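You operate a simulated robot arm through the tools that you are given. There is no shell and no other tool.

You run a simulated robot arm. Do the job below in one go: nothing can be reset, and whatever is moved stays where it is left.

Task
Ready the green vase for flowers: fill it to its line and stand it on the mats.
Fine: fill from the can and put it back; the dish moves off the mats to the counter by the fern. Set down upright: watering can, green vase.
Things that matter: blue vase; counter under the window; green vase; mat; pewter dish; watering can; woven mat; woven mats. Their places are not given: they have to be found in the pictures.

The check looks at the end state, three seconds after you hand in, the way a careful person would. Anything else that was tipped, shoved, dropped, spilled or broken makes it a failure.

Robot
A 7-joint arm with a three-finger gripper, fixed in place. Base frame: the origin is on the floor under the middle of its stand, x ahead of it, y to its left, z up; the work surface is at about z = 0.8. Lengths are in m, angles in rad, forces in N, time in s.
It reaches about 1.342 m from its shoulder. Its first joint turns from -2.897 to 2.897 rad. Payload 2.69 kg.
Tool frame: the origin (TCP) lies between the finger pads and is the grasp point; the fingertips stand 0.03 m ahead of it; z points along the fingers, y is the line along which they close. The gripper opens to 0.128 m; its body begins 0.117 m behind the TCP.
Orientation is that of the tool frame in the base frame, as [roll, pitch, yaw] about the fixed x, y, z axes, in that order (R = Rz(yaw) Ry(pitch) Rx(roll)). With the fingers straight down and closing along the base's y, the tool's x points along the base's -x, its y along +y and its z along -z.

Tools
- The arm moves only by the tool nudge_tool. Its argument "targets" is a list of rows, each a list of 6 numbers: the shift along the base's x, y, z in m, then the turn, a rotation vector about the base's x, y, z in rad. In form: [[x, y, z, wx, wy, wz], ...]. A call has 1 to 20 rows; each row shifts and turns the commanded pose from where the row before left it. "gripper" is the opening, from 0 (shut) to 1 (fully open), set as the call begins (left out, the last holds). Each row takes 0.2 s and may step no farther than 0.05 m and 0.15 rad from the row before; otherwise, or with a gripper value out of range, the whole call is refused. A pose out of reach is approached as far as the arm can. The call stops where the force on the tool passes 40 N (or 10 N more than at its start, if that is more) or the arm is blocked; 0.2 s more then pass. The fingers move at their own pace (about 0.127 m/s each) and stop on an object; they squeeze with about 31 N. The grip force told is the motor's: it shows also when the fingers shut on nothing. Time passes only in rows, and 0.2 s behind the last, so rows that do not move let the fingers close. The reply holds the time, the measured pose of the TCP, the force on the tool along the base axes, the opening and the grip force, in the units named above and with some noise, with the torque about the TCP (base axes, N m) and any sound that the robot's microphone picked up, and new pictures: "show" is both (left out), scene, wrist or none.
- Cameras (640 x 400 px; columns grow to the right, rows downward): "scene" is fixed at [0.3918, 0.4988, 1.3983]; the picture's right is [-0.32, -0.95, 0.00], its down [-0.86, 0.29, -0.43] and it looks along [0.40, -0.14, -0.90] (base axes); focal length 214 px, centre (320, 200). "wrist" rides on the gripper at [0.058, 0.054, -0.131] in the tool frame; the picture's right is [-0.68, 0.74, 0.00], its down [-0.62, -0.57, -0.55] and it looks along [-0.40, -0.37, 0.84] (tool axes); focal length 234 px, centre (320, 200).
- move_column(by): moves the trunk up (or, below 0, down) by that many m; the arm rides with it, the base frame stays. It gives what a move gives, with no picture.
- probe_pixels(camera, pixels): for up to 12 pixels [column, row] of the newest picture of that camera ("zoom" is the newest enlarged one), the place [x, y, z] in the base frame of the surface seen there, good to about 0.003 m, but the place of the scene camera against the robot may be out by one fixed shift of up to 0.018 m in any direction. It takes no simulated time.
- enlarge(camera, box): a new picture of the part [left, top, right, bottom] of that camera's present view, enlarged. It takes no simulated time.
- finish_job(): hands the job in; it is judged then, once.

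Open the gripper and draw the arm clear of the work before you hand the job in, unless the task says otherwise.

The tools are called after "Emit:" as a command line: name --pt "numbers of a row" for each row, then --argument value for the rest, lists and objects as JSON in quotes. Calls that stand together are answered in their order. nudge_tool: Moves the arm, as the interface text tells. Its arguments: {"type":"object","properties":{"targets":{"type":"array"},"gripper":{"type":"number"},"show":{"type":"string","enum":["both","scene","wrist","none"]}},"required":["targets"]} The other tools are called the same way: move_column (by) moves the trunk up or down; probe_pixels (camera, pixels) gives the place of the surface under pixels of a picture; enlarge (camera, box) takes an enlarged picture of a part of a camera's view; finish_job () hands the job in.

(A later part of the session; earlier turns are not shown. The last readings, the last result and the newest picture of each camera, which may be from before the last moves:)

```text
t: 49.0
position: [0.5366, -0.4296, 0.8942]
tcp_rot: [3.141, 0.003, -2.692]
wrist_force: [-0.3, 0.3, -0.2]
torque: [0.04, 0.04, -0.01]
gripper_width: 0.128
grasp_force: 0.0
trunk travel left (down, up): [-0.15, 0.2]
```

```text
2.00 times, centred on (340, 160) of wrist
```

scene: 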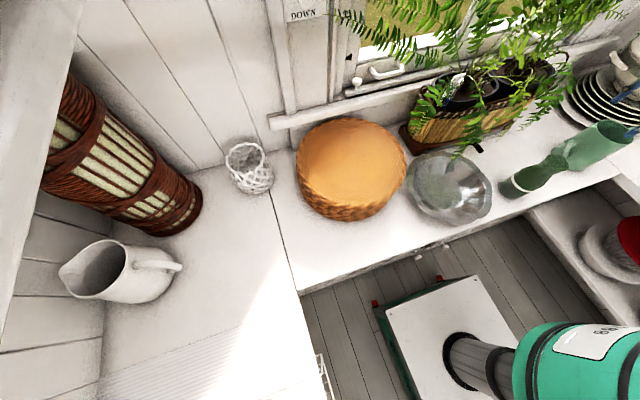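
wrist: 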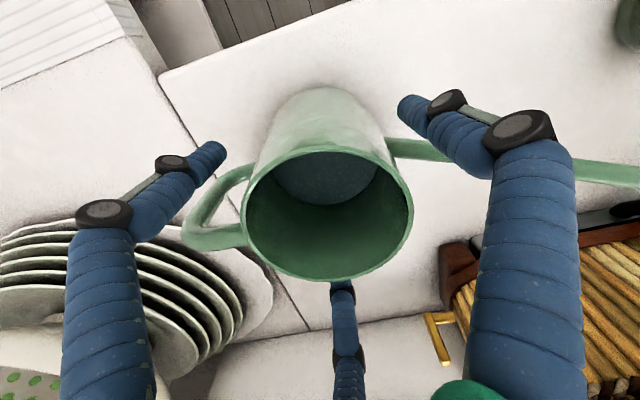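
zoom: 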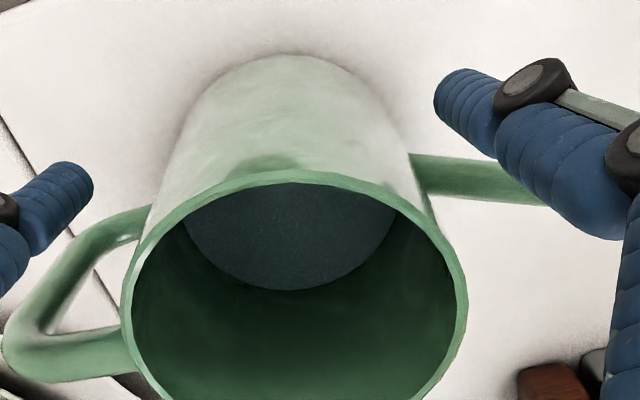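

Fingers straddle the can, clear of spout and handle. I'll close the gripper on the body.

Emit:
nudge_tool --pt "0 0 0 0 0 0" --pt "0 0 0 0 0 0" --pt "0 0 0 0 0 0" --pt "0 0 0 0 0 0" --gripper 0.0 --show "wrist"

Emit:
enlarge --camera "wrist" --box '[180, 60, 500, 260]'

```text
t: 50.0
position: [0.5378, -0.4312, 0.8947]
tcp_rot: [-3.14, 0.002, -2.691]
wrist_force: [3.0, 0.1, 15.0]
torque: [0.09, 0.0, -0.25]
gripper_width: 0.0941
grasp_force: 30.9
trunk travel left (down, up): [-0.15, 0.2]
```

wrist: 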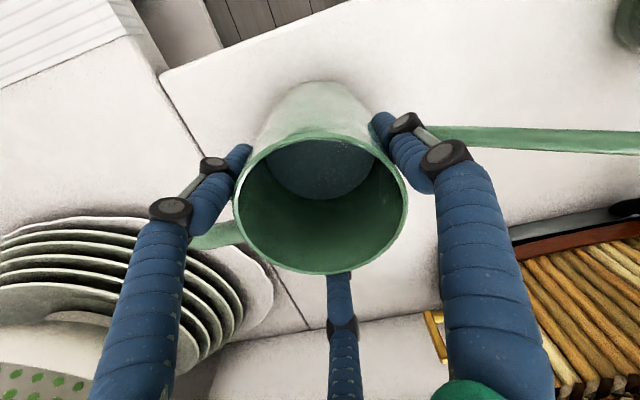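

```text
2.00 times, centred on (340, 160) of wrist
```

zoom: 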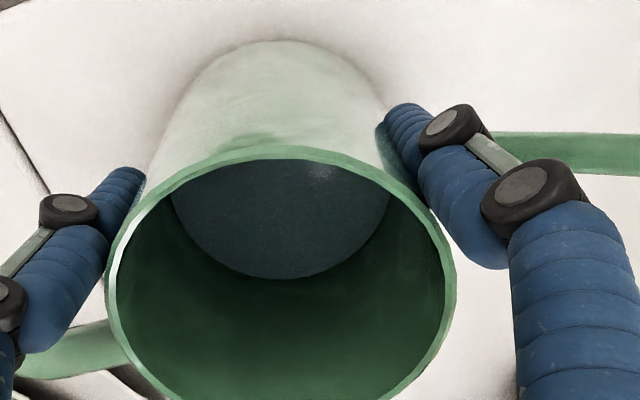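

Grip holds at width 0.094 with 31 N. I'll lift the can gently a few centimetres and check the load.

Emit:
nudge_tool --pt "0 0 0.005 0 0 0" --pt "0 0 0.01 0 0 0" --pt "0 0 0.015 0 0 0" --pt "0 0 0.02 0 0 0" --pt "0 0 0 0 0 0" --pt "0 0 0 0 0 0"

Emit:
enlarge --camera "scene" --box '[490, 90, 640, 210]'

```text
t: 51.4
position: [0.537, -0.4278, 0.9455]
tcp_rot: [3.141, 0.0, -2.691]
wrist_force: [0.4, 0.6, -4.8]
torque: [-0.01, 0.0, 0.01]
gripper_width: 0.0941
grasp_force: 31.4
trunk travel left (down, up): [-0.15, 0.2]
```

scene: 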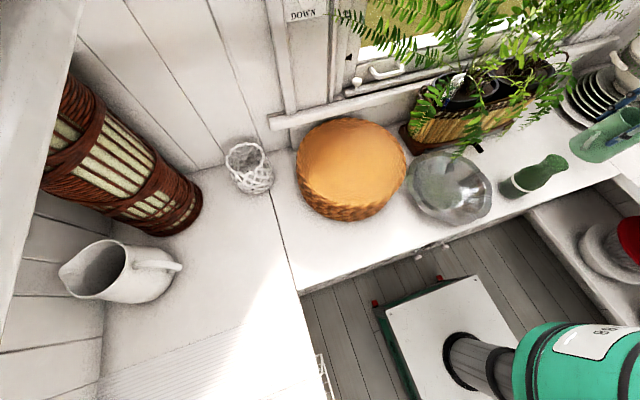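
wrist: 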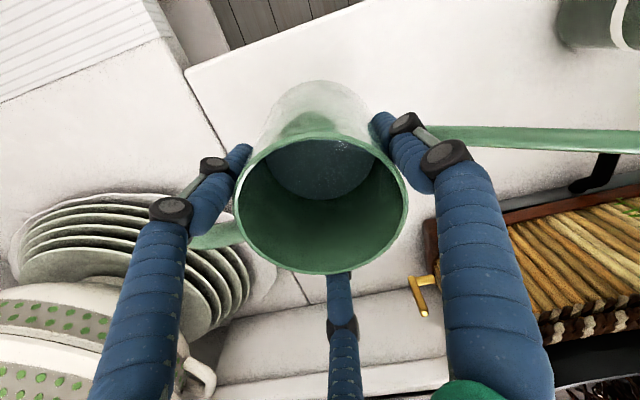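

```text
3.33 times, centred on (565, 150) of scene
```

zoom: 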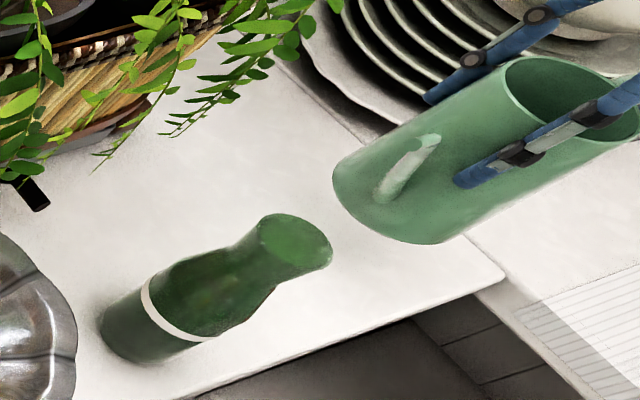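

The can is held (4.8 N) and upright. I'll bring it toward the vase, still upright with the spout tip short of and above the vase mouth.

Emit:
nudge_tool --pt "0 0 0.03 0 0 0" --pt "-0.008 0.008 0.025 0 0 0" --pt "-0.01 0.012 0.025 0 0 0" --pt "-0.015 0.015 0.02 0 0 0" --pt "-0.015 0.018 0.005 0 0 0" --pt "0 0 0 0 0 0" --pt "0 0 0 0 0 0"

Emit:
enlarge --camera "scene" --box '[480, 90, 640, 210]'

```text
t: 53.0
position: [0.4891, -0.373, 1.0486]
tcp_rot: [3.14, 0.002, -2.693]
wrist_force: [-0.2, -0.1, -6.2]
torque: [-0.01, 0.0, -0.01]
gripper_width: 0.0942
grasp_force: 30.9
trunk travel left (down, up): [-0.15, 0.2]
```

scene: 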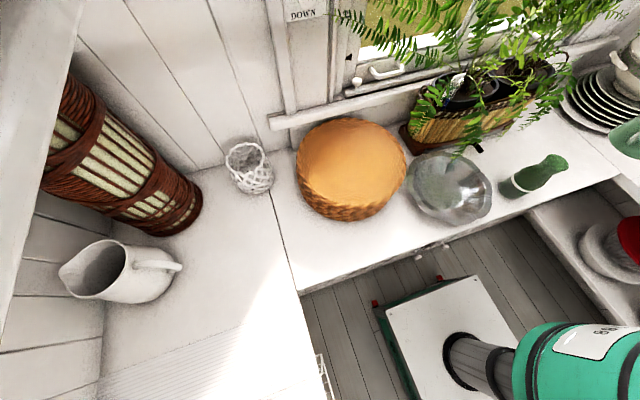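
wrist: 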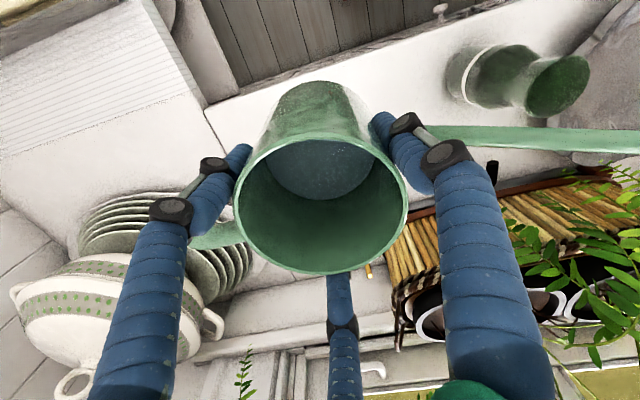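

```text
3.33 times, centred on (560, 150) of scene
```

zoom: 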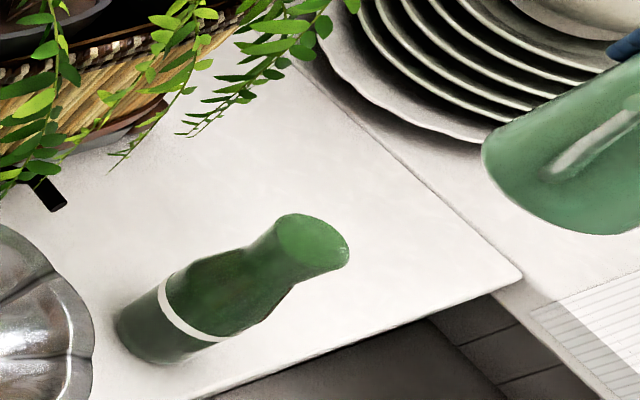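

Both vase and spout are visible in the wrist view (vase mouth around (558,85)). I'll zoom and probe the vase mouth rim and the visible spout.

Emit:
enlarge --camera "wrist" --box '[430, 20, 640, 170]'

Emit:
probe_pixels --camera "zoom" --pixels '[[300, 190], [330, 125], [400, 110], [460, 140], [480, 200], [420, 270], [350, 285], [302, 240], [390, 190], [300, 340], [500, 370], [620, 375]]'

```text
2.67 times, centred on (535, 95) of wrist
```

zoom: 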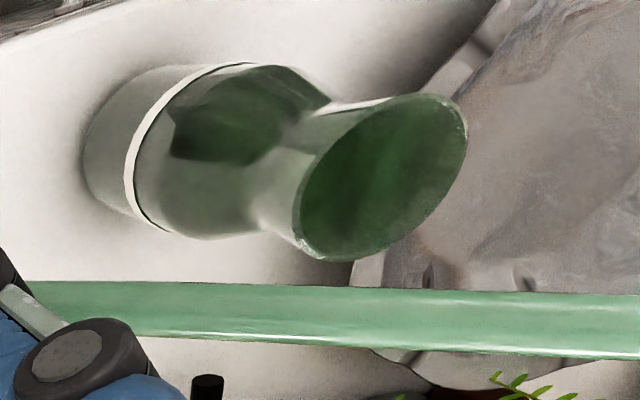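

```text
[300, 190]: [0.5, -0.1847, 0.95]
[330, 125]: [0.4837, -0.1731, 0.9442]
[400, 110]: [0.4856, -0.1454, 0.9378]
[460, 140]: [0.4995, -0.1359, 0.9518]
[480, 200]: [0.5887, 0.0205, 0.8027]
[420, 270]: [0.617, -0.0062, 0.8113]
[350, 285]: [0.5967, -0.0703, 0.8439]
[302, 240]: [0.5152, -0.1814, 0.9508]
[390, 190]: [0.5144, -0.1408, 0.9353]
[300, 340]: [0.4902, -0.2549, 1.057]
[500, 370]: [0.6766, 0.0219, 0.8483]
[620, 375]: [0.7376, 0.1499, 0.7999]
```

Vase mouth centre ≈(0.504,-0.159), radius ≈0.025, rim z 0.951. I'll tilt the can 20° slowly (below the flow angle) while bringing the tip near the mouth, then check alignment.

Emit:
nudge_tool --pt "0.001 0.004 -0.009 -0.07 0.0036 0" --pt "0.001 0.004 -0.009 -0.07 0.0036 0" --pt "0.001 0.004 -0.009 -0.07 0.0036 0" --pt "0 0.004 -0.008 -0.07 0.0036 0" --pt "0 0.004 -0.0076 -0.069 0.0036 0" --pt "0 0 0 0 0 0" --pt "0 0 0 0 0 0"

Emit:
enlarge --camera "scene" --box '[490, 100, 640, 210]'

```text
t: 54.6
position: [0.4937, -0.3534, 1.0065]
tcp_rot: [-2.832, -0.165, -2.717]
wrist_force: [0.0, -0.3, -5.3]
torque: [0.1, -0.02, 0.01]
gripper_width: 0.094
grasp_force: 31.0
trunk travel left (down, up): [-0.15, 0.2]
```

scene: 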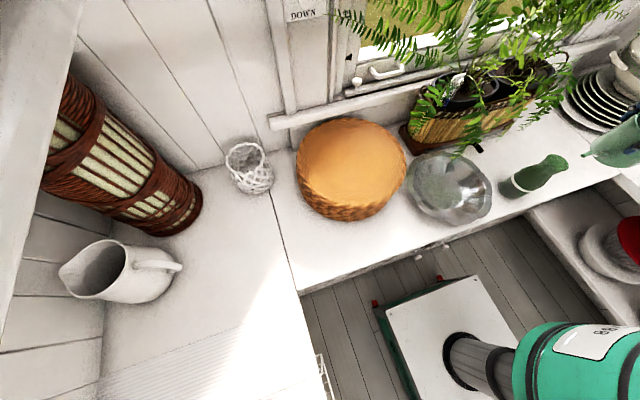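
wrist: 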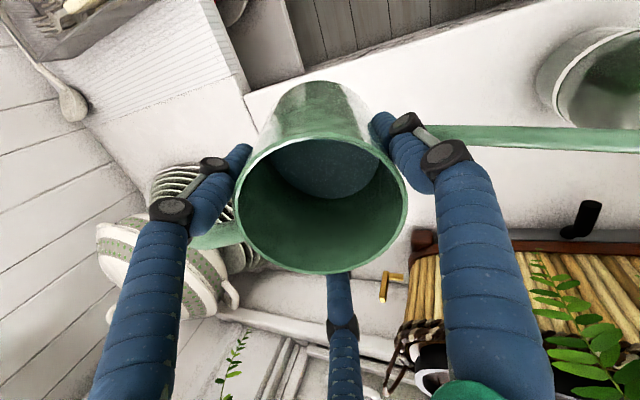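

```text
3.64 times, centred on (565, 155) of scene
```

zoom: 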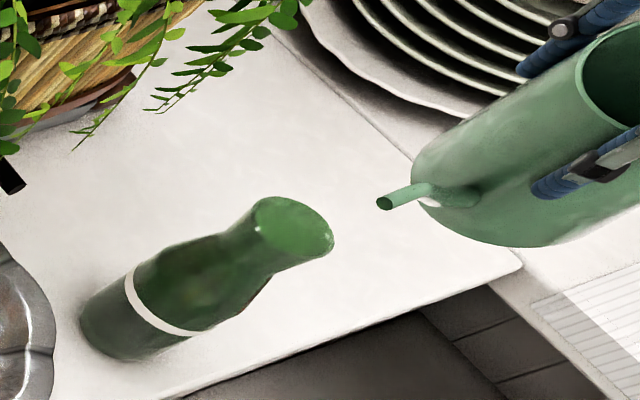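

The spout tip is visible in the scene zoom at (385,203) and the vase mouth around (292,228). I'll probe both in the same camera for the relative offset.

Emit:
probe_pixels --camera "zoom" --pixels '[[386, 201], [392, 198], [400, 195], [390, 206], [420, 190], [253, 222], [265, 199], [300, 203], [331, 240], [315, 253], [285, 228], [270, 240]]'

Emit:
enlarge --camera "scene" --box '[540, 130, 600, 180]'

```text
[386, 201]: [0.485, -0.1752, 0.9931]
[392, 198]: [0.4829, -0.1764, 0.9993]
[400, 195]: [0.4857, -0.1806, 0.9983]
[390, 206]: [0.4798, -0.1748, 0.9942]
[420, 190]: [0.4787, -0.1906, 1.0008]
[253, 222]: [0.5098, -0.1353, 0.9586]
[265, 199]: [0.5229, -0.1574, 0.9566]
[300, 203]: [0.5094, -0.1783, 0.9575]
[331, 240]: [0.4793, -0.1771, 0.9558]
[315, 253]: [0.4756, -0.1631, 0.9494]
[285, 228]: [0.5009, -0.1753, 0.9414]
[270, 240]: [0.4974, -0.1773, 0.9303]
```

```text
8.00 times, centred on (570, 155) of scene
```

zoom: 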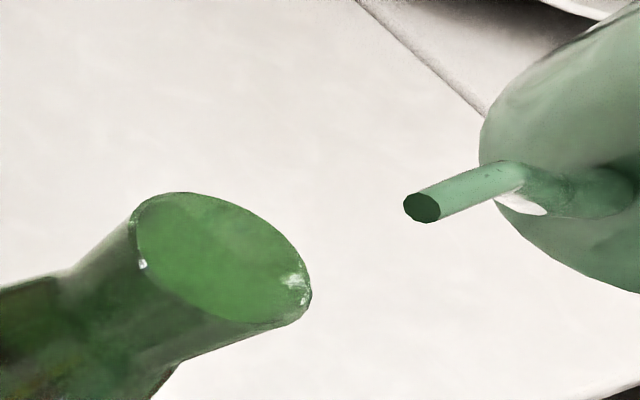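

The can turned ~5° in the grip, so the tip is at scene (0.484,-0.175,0.994) while the mouth centre is (0.498,-0.159,0.957). I'll shift x by +14 mm, move in and tilt to about 27°, just below the flow angle.

Emit:
nudge_tool --pt "0.007 0.003 0 0 0 0" --pt "0.007 0.003 0 0 0 0" --pt "0 0.003 -0.002 -0.061 -0.0013 0" --pt "0 0.005 -0.0015 -0.061 -0.0013 0" --pt "0 0 0 0 0 0" --pt "0 0 0 0 0 0"

Emit:
enlarge --camera "scene" --box '[530, 130, 590, 180]'

```text
t: 56.0
position: [0.5073, -0.3417, 1.0036]
tcp_rot: [-2.717, -0.212, -2.737]
wrist_force: [0.3, 0.8, -5.4]
torque: [0.08, 0.01, -0.03]
gripper_width: 0.0938
grasp_force: 30.9
trunk travel left (down, up): [-0.15, 0.2]
```

scene: 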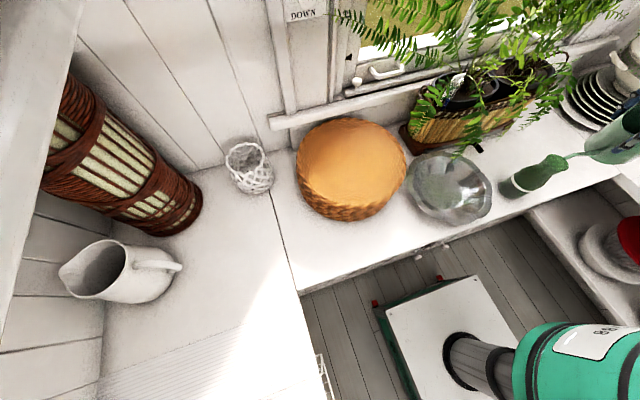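
wrist: 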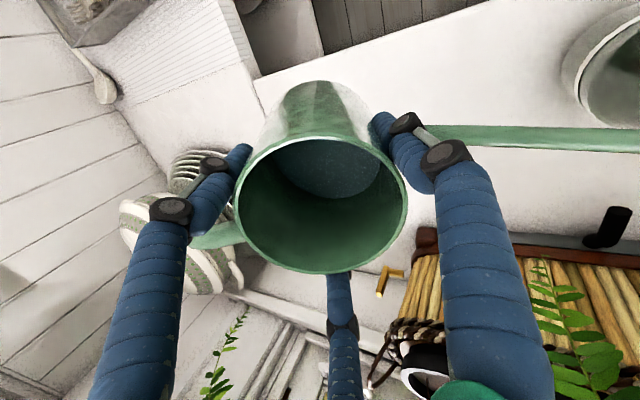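

```text
8.00 times, centred on (560, 155) of scene
```

zoom: 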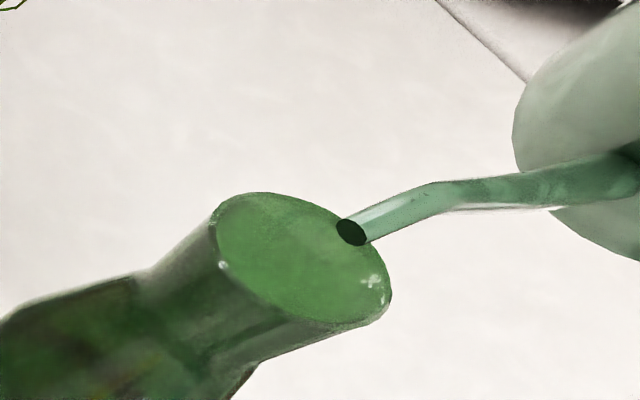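

The tip is now over the mouth edge at zoom (350,232). I'll probe tip and rim again.

Emit:
probe_pixels --camera "zoom" --pixels '[[350, 230], [355, 236], [362, 222], [370, 235], [216, 235], [245, 196], [385, 295], [345, 322], [440, 190], [300, 260], [380, 270], [345, 225]]'

```text
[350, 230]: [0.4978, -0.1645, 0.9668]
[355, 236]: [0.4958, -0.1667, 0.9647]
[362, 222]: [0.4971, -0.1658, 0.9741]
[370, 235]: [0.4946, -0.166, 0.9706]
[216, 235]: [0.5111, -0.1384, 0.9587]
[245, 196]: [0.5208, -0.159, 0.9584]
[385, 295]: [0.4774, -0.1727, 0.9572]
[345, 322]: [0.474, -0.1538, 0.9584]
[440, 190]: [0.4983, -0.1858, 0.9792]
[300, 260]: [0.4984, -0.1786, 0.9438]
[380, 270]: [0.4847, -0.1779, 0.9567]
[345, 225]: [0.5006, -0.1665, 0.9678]
```

The tip is 9 mm above the rim and 6.5 mm short of the centre, good for pouring. I'll tilt 3° more (to ~30°) pivoting about the tip and wait to see whether water starts.

Emit:
nudge_tool --pt "0 0.0011 0.0046 -0.026 -0.0005 0" --pt "0 0.0013 0.0047 -0.026 -0.0005 0" --pt "0 0 0 0 0 0" --pt "0 0 0 0 0 0" --pt "0 0 0 0 0 0" --pt "0 0 0 0 0 0"

Emit:
enlarge --camera "scene" --box '[500, 130, 600, 210]'

```text
t: 57.4
position: [0.5084, -0.3362, 1.0132]
tcp_rot: [-2.669, -0.23, -2.751]
wrist_force: [-0.2, 0.4, -4.0]
torque: [0.11, 0.02, 0.0]
gripper_width: 0.094
grasp_force: 31.3
trunk travel left (down, up): [-0.15, 0.2]
```

scene: 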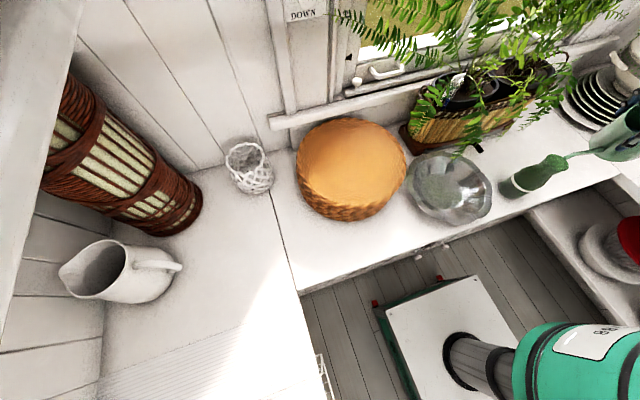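
wrist: 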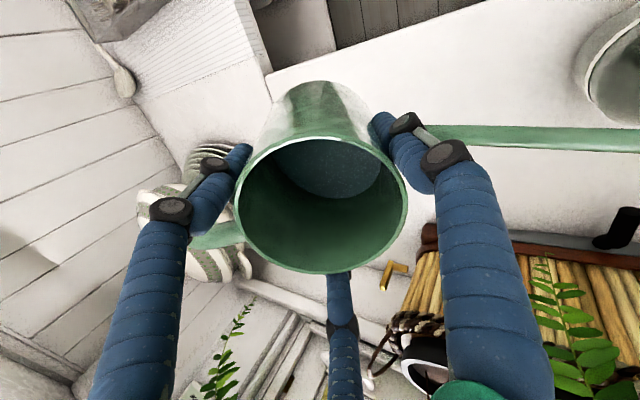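

```text
5.00 times, centred on (550, 170) of scene
```

zoom: 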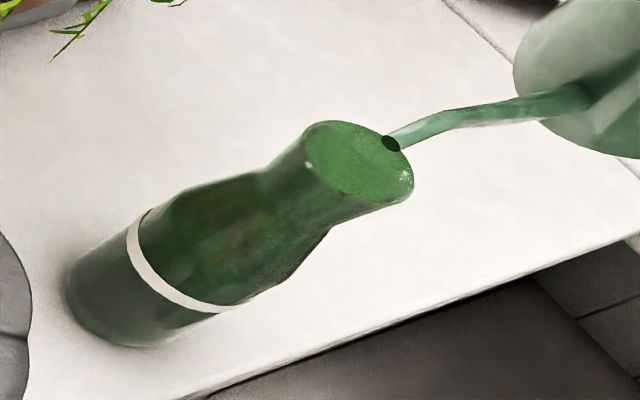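

No flow yet at 30°. I'll look into the can in the wrist view to see how the water lies, probing its surface heights.

Emit:
enlarge --camera "wrist" --box '[230, 120, 420, 240]'

Emit:
probe_pixels --camera "wrist" --pixels '[[290, 155], [310, 160], [330, 150], [350, 160], [370, 165], [340, 185], [320, 180], [300, 180], [375, 180], [280, 170]]'

```text
3.33 times, centred on (325, 180) of wrist
```

zoom: 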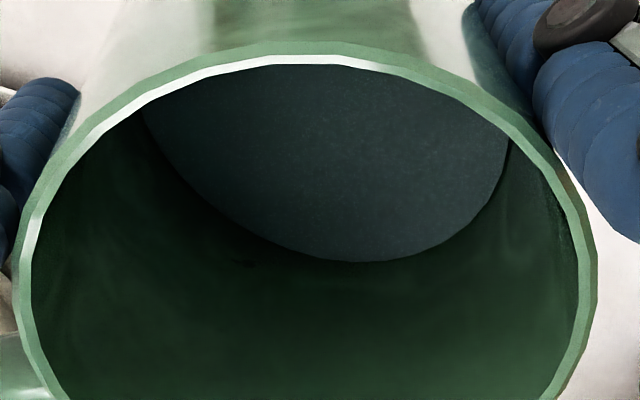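

```text
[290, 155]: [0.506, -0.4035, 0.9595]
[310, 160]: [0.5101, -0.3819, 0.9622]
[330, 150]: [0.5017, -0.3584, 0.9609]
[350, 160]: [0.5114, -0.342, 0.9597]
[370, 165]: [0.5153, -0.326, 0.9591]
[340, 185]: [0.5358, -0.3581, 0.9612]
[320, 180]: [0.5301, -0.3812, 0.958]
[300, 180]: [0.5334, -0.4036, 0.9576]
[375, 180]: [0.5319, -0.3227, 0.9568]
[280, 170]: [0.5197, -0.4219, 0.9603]
```

The water surface is level at z≈0.960, just about the tip height (~0.9605), so flow is imminent. I'll go up by 1° and wait.

Emit:
nudge_tool --pt "0 0.0009 0.003 -0.0175 -0.0004 0" --pt "0 0 0 0 0 0" --pt "0 0 0 0 0 0" --pt "0 0 0 0 0 0" --pt "0 0 0 0 0 0"

Emit:
enlarge --camera "scene" --box '[500, 130, 600, 210]'

Emit:
probe_pixels --camera "wrist" --pixels '[[310, 160], [330, 150], [350, 160], [340, 185], [320, 180]]'

```text
t: 58.6
position: [0.5067, -0.3374, 1.0177]
tcp_rot: [-2.65, -0.238, -2.753]
wrist_force: [0.4, -0.4, -4.6]
torque: [0.06, -0.02, 0.0]
gripper_width: 0.0941
grasp_force: 30.7
trunk travel left (down, up): [-0.15, 0.2]
```

scene: 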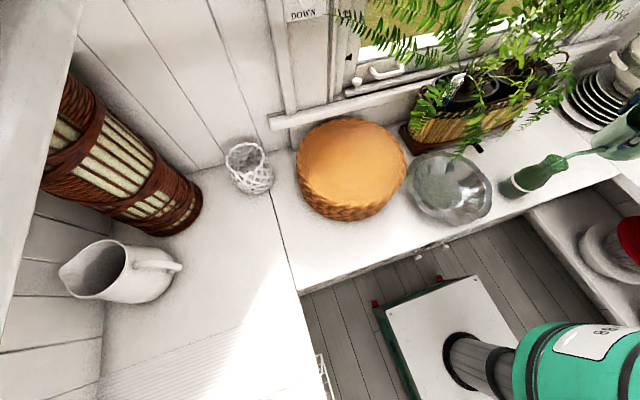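
wrist: 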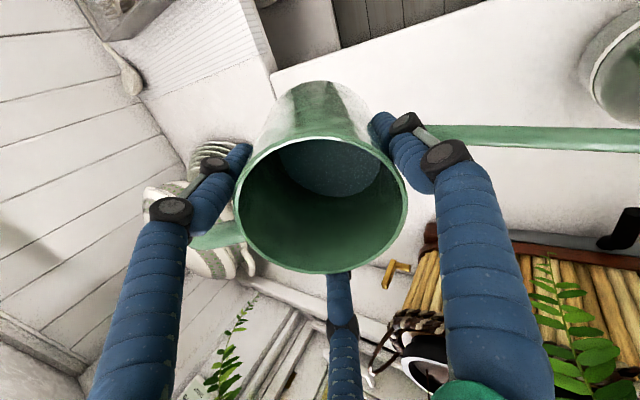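

```text
5.00 times, centred on (550, 170) of scene
```

zoom: 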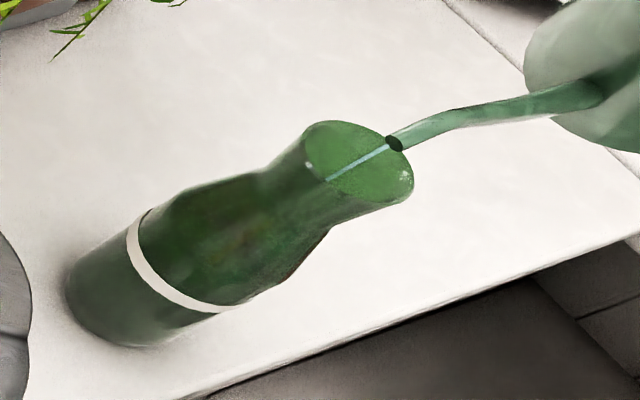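

```text
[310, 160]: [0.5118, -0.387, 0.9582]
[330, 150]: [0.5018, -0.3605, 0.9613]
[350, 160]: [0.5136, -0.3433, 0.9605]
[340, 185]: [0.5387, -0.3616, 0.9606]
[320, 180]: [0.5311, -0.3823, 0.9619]
```

Water is now streaming from the tip into the vase mouth. I'll hold this angle for 2 s and watch the level.

Emit:
nudge_tool --pt "0 0 0 0 0 0" --pt "0 0 0 0 0 0" --pt "0 0 0 0 0 0" --pt "0 0 0 0 0 0" --pt "0 0 0 0 0 0" --pt "0 0 0 0 0 0" --pt "0 0 0 0 0 0" --pt "0 0 0 0 0 0" --pt "0 0 0 0 0 0"

Emit:
enlarge --camera "scene" --box '[500, 130, 600, 210]'

Emit:
probe_pixels --camera "wrist" --pixels '[[310, 160], [330, 150], [350, 160], [340, 185], [320, 180]]'

```text
t: 60.6
position: [0.5082, -0.3384, 1.0171]
tcp_rot: [-2.651, -0.238, -2.754]
wrist_force: [-1.0, 0.7, -5.9]
torque: [0.11, 0.0, 0.02]
gripper_width: 0.094
grasp_force: 31.0
trunk travel left (down, up): [-0.15, 0.2]
```

scene: 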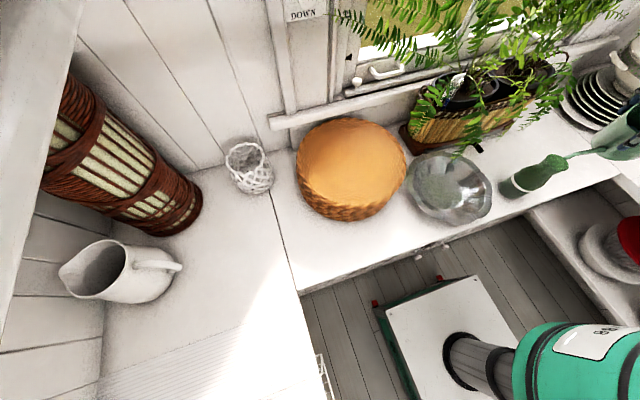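
wrist: 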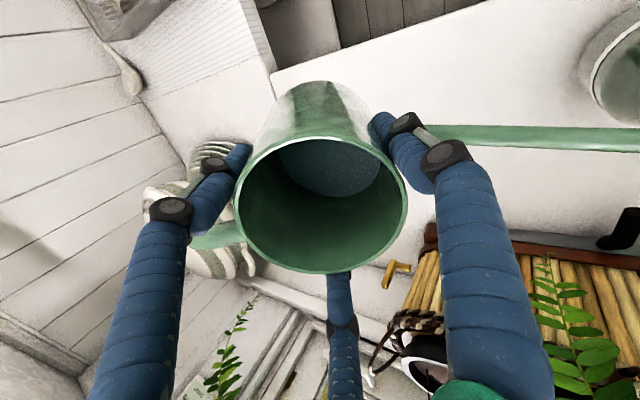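

```text
5.00 times, centred on (550, 170) of scene
```

zoom: 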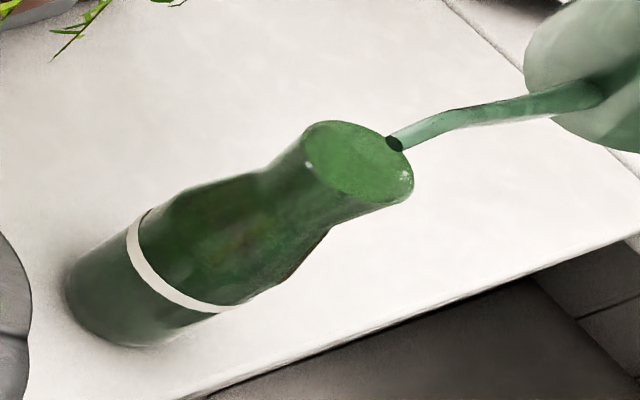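

```text
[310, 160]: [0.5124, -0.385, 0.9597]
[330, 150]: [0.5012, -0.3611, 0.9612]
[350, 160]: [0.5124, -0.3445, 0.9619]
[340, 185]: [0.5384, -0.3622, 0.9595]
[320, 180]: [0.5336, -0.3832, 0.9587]
```

Flow stopped after settling, so it behaves quasi-statically. I'll continue with 1° steps pivoting about the tip, waiting ~1.2 s each, to about 34°.

Emit:
nudge_tool --pt "0 0.001 0.003 -0.0175 -0.0004 0" --pt "0 0 0 0 0 0" --pt "0 0 0 0 0 0" --pt "0 0 0 0 0 0" --pt "0 0 0 0 0 0" --pt "0 0 0 0 0 0"

Emit:
enlarge --camera "scene" --box '[500, 130, 600, 210]'

```text
t: 62.0
position: [0.5075, -0.3361, 1.0187]
tcp_rot: [-2.632, -0.243, -2.758]
wrist_force: [-0.3, 0.1, -5.1]
torque: [0.11, 0.0, 0.03]
gripper_width: 0.0939
grasp_force: 31.1
trunk travel left (down, up): [-0.15, 0.2]
```

scene: 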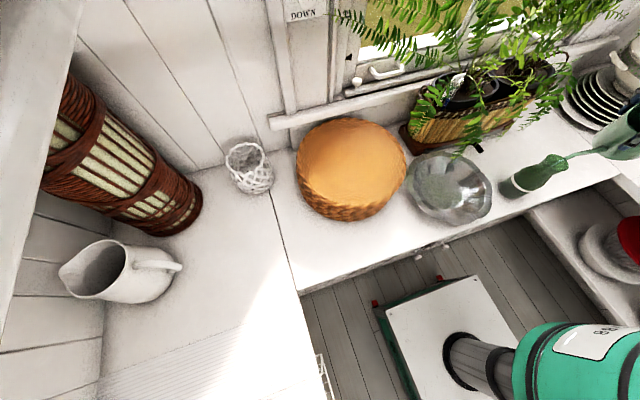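
wrist: 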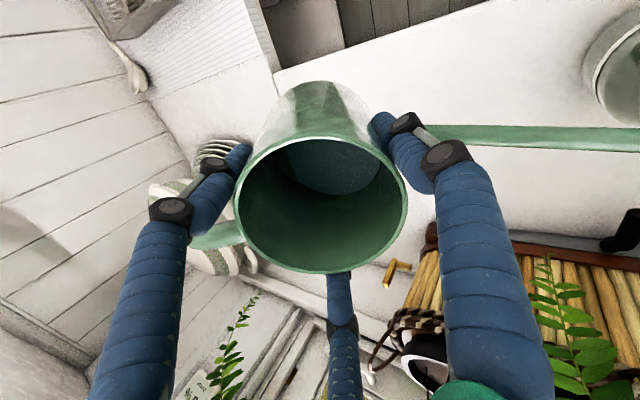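

```text
5.00 times, centred on (550, 170) of scene
```

zoom: 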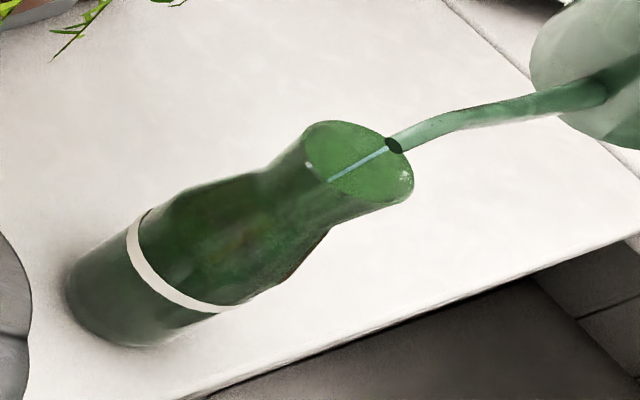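

The stream lands inside the mouth. I'll let it settle and add another degree.

Emit:
nudge_tool --pt "0 0 0 0 0 0" --pt "0 0 0 0 0 0" --pt "0 0 0 0 0 0" --pt "0 0 0 0 0 0" --pt "0 0 0 0 0 0" --pt "0 0.001 0.003 -0.0175 -0.0004 0" --pt "0 0 0 0 0 0" --pt "0 0 0 0 0 0" --pt "0 0 0 0 0 0" --pt "0 0 0 0 0 0" --pt "0 0 0 0 0 0" --pt "0 0 0 0 0 0" --pt "0 0 0 0 0 0" --pt "0 0 0 0 0 0" --pt "0 0 0 0 0 0"

Emit:
enlarge --camera "scene" --box '[500, 130, 600, 210]'

```text
t: 65.2
position: [0.5065, -0.3349, 1.0224]
tcp_rot: [-2.619, -0.251, -2.761]
wrist_force: [-0.8, 0.4, -4.9]
torque: [0.1, -0.02, 0.0]
gripper_width: 0.0939
grasp_force: 30.6
trunk travel left (down, up): [-0.15, 0.2]
```

scene: 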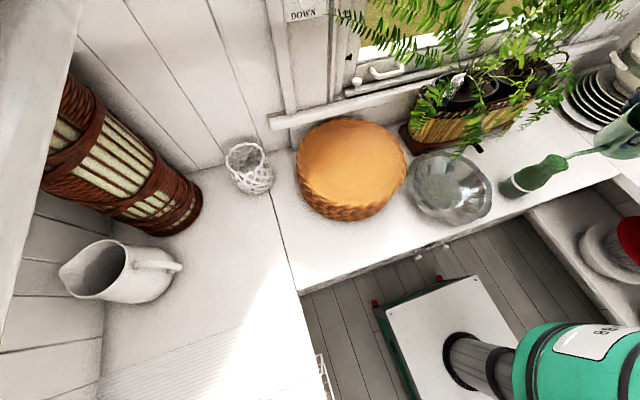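
wrist: 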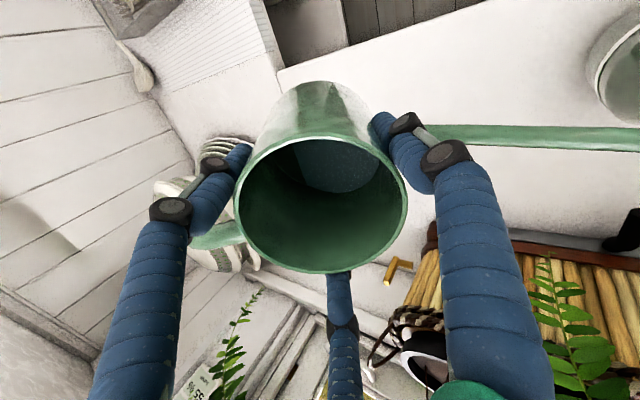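

```text
5.00 times, centred on (550, 170) of scene
```

zoom: 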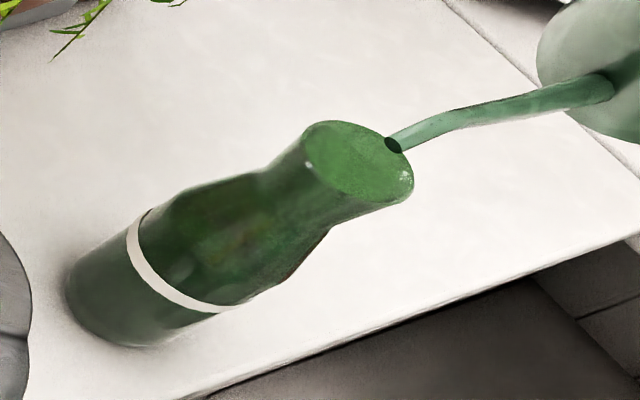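

Settled at 33° (my estimate: roughly half the needed water is in). I'll bring the can upright, moving up and aside so the wrist camera looks steeply into the vase, and probe the water level.

Emit:
nudge_tool --pt "0.002 0.0 0.018 0.096 -0.0022 0" --pt "0.004 0.01 0.018 0.096 -0.0022 0" --pt "0.004 0.015 0.018 0.096 -0.0022 0" --pt "0.005 0.018 0.018 0.096 -0.0022 0" --pt "0.005 0.018 0.018 0.096 -0.0022 0" --pt "0.004 0.016 0.018 0.0955 -0.0022 0" --pt "0 0 0 0 0 0" --pt "0 0 0 0 0 0"

Emit:
enlarge --camera "wrist" --box '[380, 30, 480, 110]'

```text
t: 67.0
position: [0.531, -0.2598, 1.1314]
tcp_rot: [3.141, 0.002, -2.696]
wrist_force: [0.0, -0.8, -4.8]
torque: [0.01, -0.02, -0.02]
gripper_width: 0.0938
grasp_force: 30.9
trunk travel left (down, up): [-0.15, 0.2]
```

scene: 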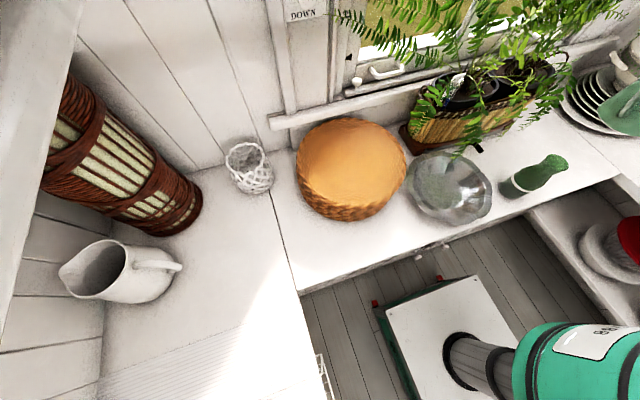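
wrist: 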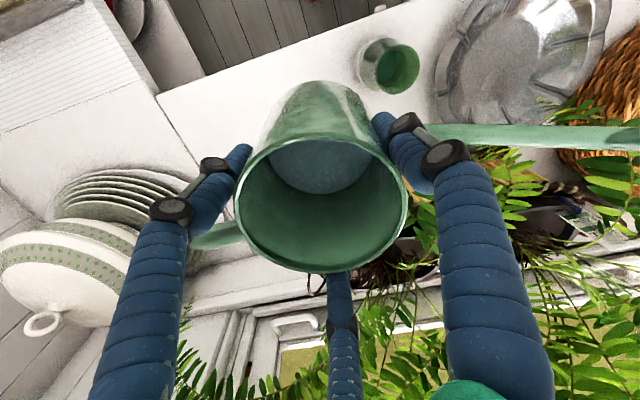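

```text
5.00 times, centred on (430, 70) of wrist
```

zoom: 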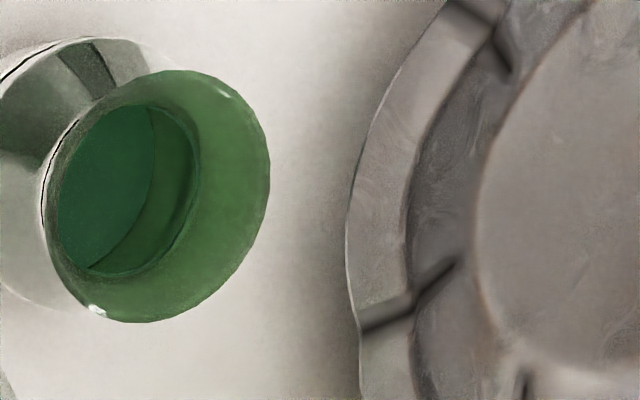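

I can see down the neck; the bluish water surface is at zoom (100,190). I'll probe there.

Emit:
probe_pixels --camera "zoom" --pixels '[[85, 190], [100, 170], [110, 200], [120, 150], [130, 180], [100, 230], [90, 210], [170, 180], [175, 210], [140, 130], [230, 200], [70, 200]]'

Emit:
probe_pixels --camera "wrist" --pixels '[[310, 160], [330, 165], [350, 160], [320, 180], [300, 165]]'

```text
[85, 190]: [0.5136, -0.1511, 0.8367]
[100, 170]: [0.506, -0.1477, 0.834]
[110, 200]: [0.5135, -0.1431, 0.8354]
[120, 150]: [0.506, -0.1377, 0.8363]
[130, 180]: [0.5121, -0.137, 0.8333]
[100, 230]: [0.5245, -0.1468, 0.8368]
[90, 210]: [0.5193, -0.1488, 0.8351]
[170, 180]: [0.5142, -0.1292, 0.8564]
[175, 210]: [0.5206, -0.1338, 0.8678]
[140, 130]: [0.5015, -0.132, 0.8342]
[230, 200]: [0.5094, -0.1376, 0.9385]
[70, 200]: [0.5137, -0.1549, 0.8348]
```

```text
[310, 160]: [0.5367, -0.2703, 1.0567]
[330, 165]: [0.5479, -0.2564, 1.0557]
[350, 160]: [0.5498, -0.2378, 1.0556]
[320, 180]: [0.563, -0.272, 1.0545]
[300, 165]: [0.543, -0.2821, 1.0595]
```

Vase water is at z≈0.835; the line is at ≈0.857, so about 22 mm more is needed (~48 mL). I'll go back along the reverse path to ~31.5°, below the current flow angle, and recheck the tip alignment.

Emit:
nudge_tool --pt "-0.004 -0.016 -0.018 -0.0955 0.0022 0" --pt "-0.005 -0.018 -0.018 -0.096 0.0022 0" --pt "-0.005 -0.018 -0.018 -0.096 0.0022 0" --pt "-0.004 -0.015 -0.018 -0.096 0.0022 0" --pt "-0.004 -0.01 -0.018 -0.096 0.0022 0" --pt "-0.002 -0.0015 -0.0225 -0.07 0.0016 0" --pt "0 0 0 0 0 0" --pt "0 0 0 0 0 0"

Emit:
enlarge --camera "scene" --box '[530, 130, 590, 180]'

```text
t: 68.8
position: [0.5077, -0.3379, 1.0191]
tcp_rot: [-2.643, -0.239, -2.756]
wrist_force: [1.1, 0.2, -4.5]
torque: [0.08, -0.02, 0.0]
gripper_width: 0.0941
grasp_force: 31.5
trunk travel left (down, up): [-0.15, 0.2]
```

scene: 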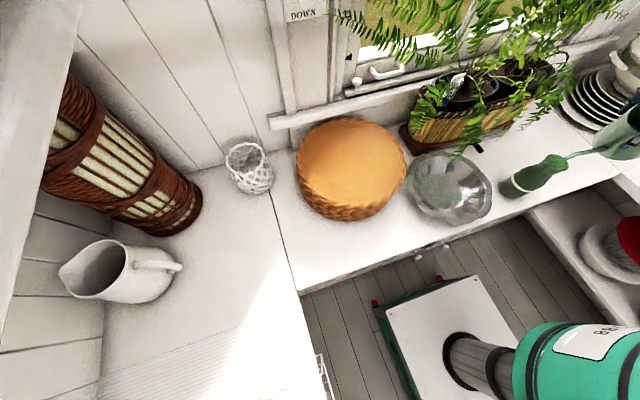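
wrist: 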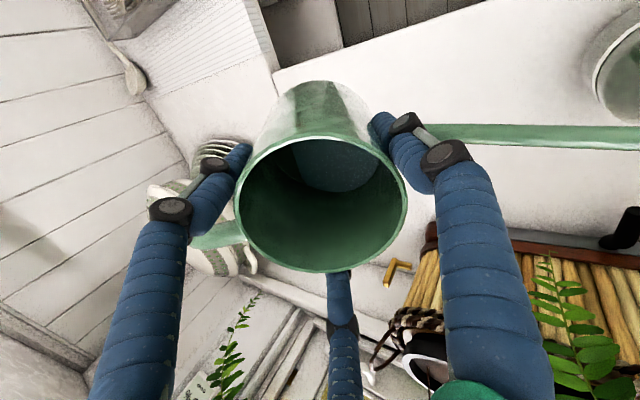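

```text
8.00 times, centred on (560, 155) of scene
```

zoom: 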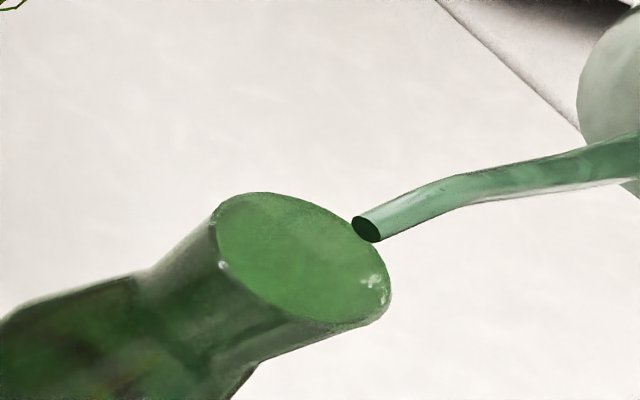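

Emit:
probe_pixels --camera "zoom" --pixels '[[366, 229], [362, 226], [370, 235], [380, 222], [385, 235], [216, 235], [245, 196], [345, 322], [388, 290]]'

```text
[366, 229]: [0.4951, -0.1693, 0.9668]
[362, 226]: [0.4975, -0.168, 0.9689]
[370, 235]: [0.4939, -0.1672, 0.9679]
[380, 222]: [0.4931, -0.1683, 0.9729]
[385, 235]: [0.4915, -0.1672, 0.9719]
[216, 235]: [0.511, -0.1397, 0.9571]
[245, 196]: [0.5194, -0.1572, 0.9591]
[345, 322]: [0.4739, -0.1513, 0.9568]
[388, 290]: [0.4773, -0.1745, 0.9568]
```

Tip is ~9 mm short of centre; I'll nudge it 4 mm forward and 2 mm in x, then tilt to ~34° in steps and wait.

Emit:
nudge_tool --pt "0.002 0.004 0 0 0 0" --pt "0 0.0015 0.0045 -0.0262 -0.0005 0" --pt "0 0 0 0 0 0" --pt "0 0.001 0.003 -0.0175 -0.0004 0" --pt "0 0 0 0 0 0" --pt "0 0 0 0 0 0" --pt "0 0 0 0 0 0"

Emit:
enlarge --camera "scene" --box '[530, 130, 590, 180]'

```text
t: 70.4
position: [0.5097, -0.3287, 1.0256]
tcp_rot: [-2.601, -0.256, -2.767]
wrist_force: [0.6, 1.1, -4.8]
torque: [0.11, 0.0, -0.01]
gripper_width: 0.0938
grasp_force: 31.6
trunk travel left (down, up): [-0.15, 0.2]
```

scene: 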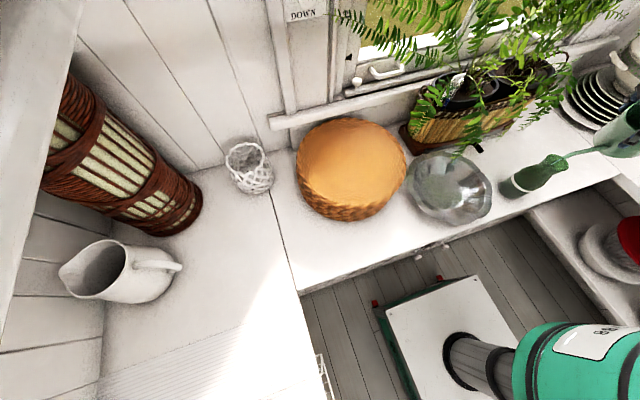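
wrist: 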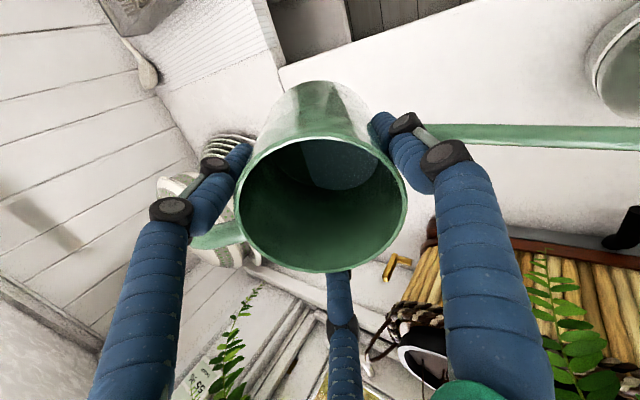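

```text
8.00 times, centred on (560, 155) of scene
```

zoom: 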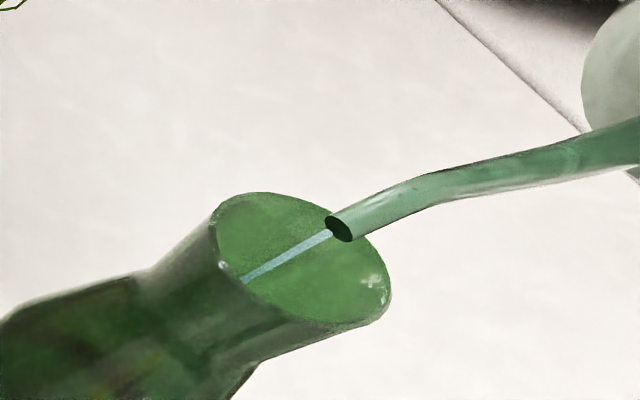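

The stream goes cleanly into the mouth. I'll let it settle, add 1° (to ~35°), and let that settle too.

Emit:
nudge_tool --pt "0 0 0 0 0 0" --pt "0 0 0 0 0 0" --pt "0 0 0 0 0 0" --pt "0 0 0 0 0 0" --pt "0 0 0 0 0 0" --pt "0 0 0 0 0 0" --pt "0 0.0011 0.0029 -0.0175 -0.0004 0" --pt "0 0 0 0 0 0" --pt "0 0 0 0 0 0" --pt "0 0 0 0 0 0" --pt "0 0 0 0 0 0" --pt "0 0 0 0 0 0" --pt "0 0 0 0 0 0" --pt "0 0 0 0 0 0" --pt "0 0 0 0 0 0" --pt "0 0 0 0 0 0" --pt "0 0 0 0 0 0"

Emit:
enlarge --camera "scene" --box '[530, 130, 590, 180]'

Emit:
probe_pixels --camera "wrist" --pixels '[[310, 155], [330, 150], [350, 160], [340, 175], [320, 165]]'

```text
t: 74.0
position: [0.5098, -0.3289, 1.0285]
tcp_rot: [-2.585, -0.26, -2.77]
wrist_force: [0.4, 0.0, -4.3]
torque: [0.09, 0.02, -0.02]
gripper_width: 0.0936
grasp_force: 30.9
trunk travel left (down, up): [-0.15, 0.2]
```

scene: 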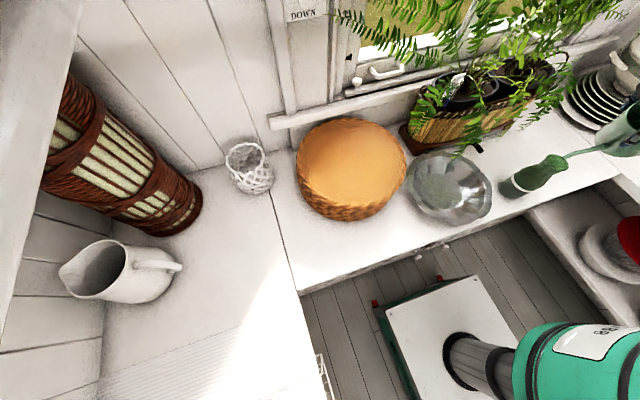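
wrist: 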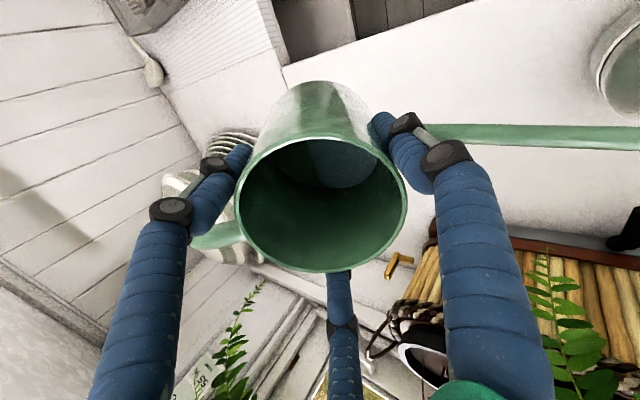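

```text
8.00 times, centred on (560, 155) of scene
```

zoom: 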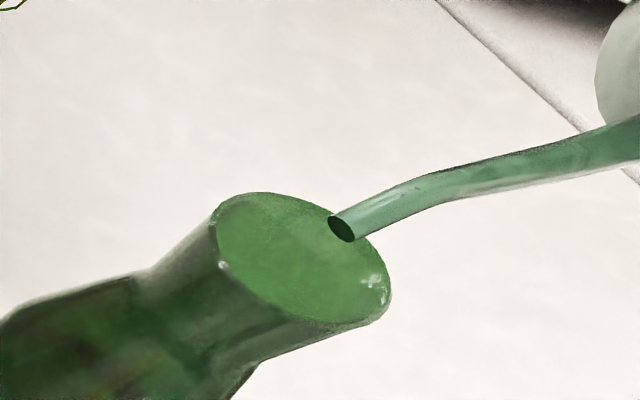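

```text
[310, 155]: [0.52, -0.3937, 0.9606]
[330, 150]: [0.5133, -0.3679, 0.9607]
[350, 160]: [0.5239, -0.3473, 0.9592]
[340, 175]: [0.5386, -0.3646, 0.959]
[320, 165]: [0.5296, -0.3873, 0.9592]
```

Flow has stopped at ~35°. I'll bring the can upright again to the viewing point and probe the vase level.

Emit:
nudge_tool --pt "0.001 0.0 0.018 0.1018 -0.0018 0" --pt "0.004 0.009 0.017 0.1018 -0.0018 0" --pt "0.004 0.014 0.017 0.1018 -0.0018 0" --pt "0.004 0.017 0.017 0.1018 -0.0018 0" --pt "0.005 0.016 0.017 0.1018 -0.0018 0" --pt "0.004 0.0149 0.0161 0.1018 -0.0018 0" --pt "0 0 0 0 0 0" --pt "0 0 0 0 0 0"

Emit:
enlarge --camera "wrist" --box '[350, 30, 430, 110]'

```text
t: 75.8
position: [0.5317, -0.2577, 1.1305]
tcp_rot: [3.14, -0.002, -2.694]
wrist_force: [-1.2, 0.2, -3.2]
torque: [-0.06, 0.0, 0.02]
gripper_width: 0.0943
grasp_force: 30.5
trunk travel left (down, up): [-0.15, 0.2]
```

scene: 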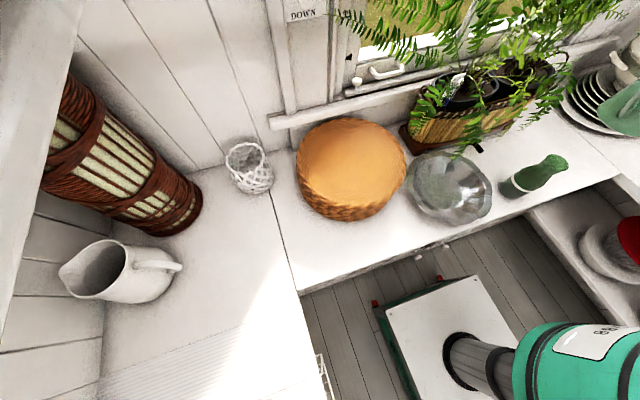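
wrist: 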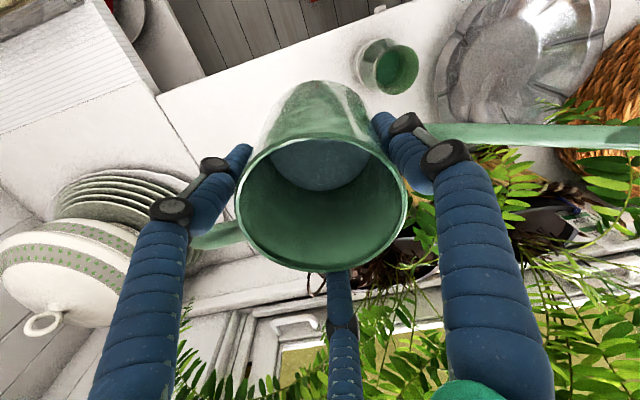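

```text
5.00 times, centred on (390, 70) of wrist
```

zoom: 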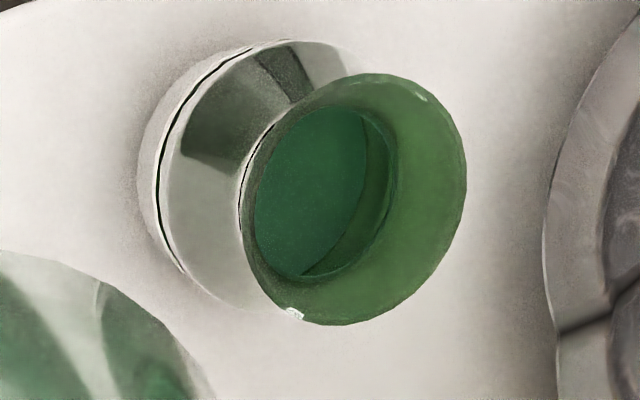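

The water surface is visible at zoom (310,195). I'll probe several points on it and on the white line's visible edge.

Emit:
probe_pixels --camera "zoom" --pixels '[[280, 200], [300, 180], [310, 210], [330, 160], [340, 190], [300, 240], [320, 140], [330, 220], [290, 220], [350, 150], [300, 200], [320, 180]]'

Emit:
probe_pixels --camera "zoom" --pixels '[[157, 180], [160, 150], [155, 200], [163, 230], [175, 120], [145, 190], [150, 190], [159, 190], [165, 190], [230, 60], [190, 95], [170, 250]]'

```text
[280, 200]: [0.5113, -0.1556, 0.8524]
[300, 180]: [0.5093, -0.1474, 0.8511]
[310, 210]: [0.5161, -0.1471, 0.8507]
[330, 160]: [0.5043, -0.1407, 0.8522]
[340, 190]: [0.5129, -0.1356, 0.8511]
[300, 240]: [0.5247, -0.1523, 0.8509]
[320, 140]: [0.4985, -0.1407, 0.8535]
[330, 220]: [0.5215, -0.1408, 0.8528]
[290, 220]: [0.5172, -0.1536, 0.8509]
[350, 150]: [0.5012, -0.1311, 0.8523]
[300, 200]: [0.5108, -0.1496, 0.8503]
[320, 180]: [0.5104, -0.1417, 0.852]
```

```text
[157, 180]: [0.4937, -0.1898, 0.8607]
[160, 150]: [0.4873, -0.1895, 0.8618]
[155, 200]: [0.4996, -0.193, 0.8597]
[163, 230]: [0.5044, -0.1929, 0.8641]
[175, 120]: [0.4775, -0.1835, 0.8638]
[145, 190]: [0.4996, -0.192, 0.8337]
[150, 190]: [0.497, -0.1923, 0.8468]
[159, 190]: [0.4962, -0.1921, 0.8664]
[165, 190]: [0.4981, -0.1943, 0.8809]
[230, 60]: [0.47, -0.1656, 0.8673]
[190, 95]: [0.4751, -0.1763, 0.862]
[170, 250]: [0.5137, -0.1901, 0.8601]
```

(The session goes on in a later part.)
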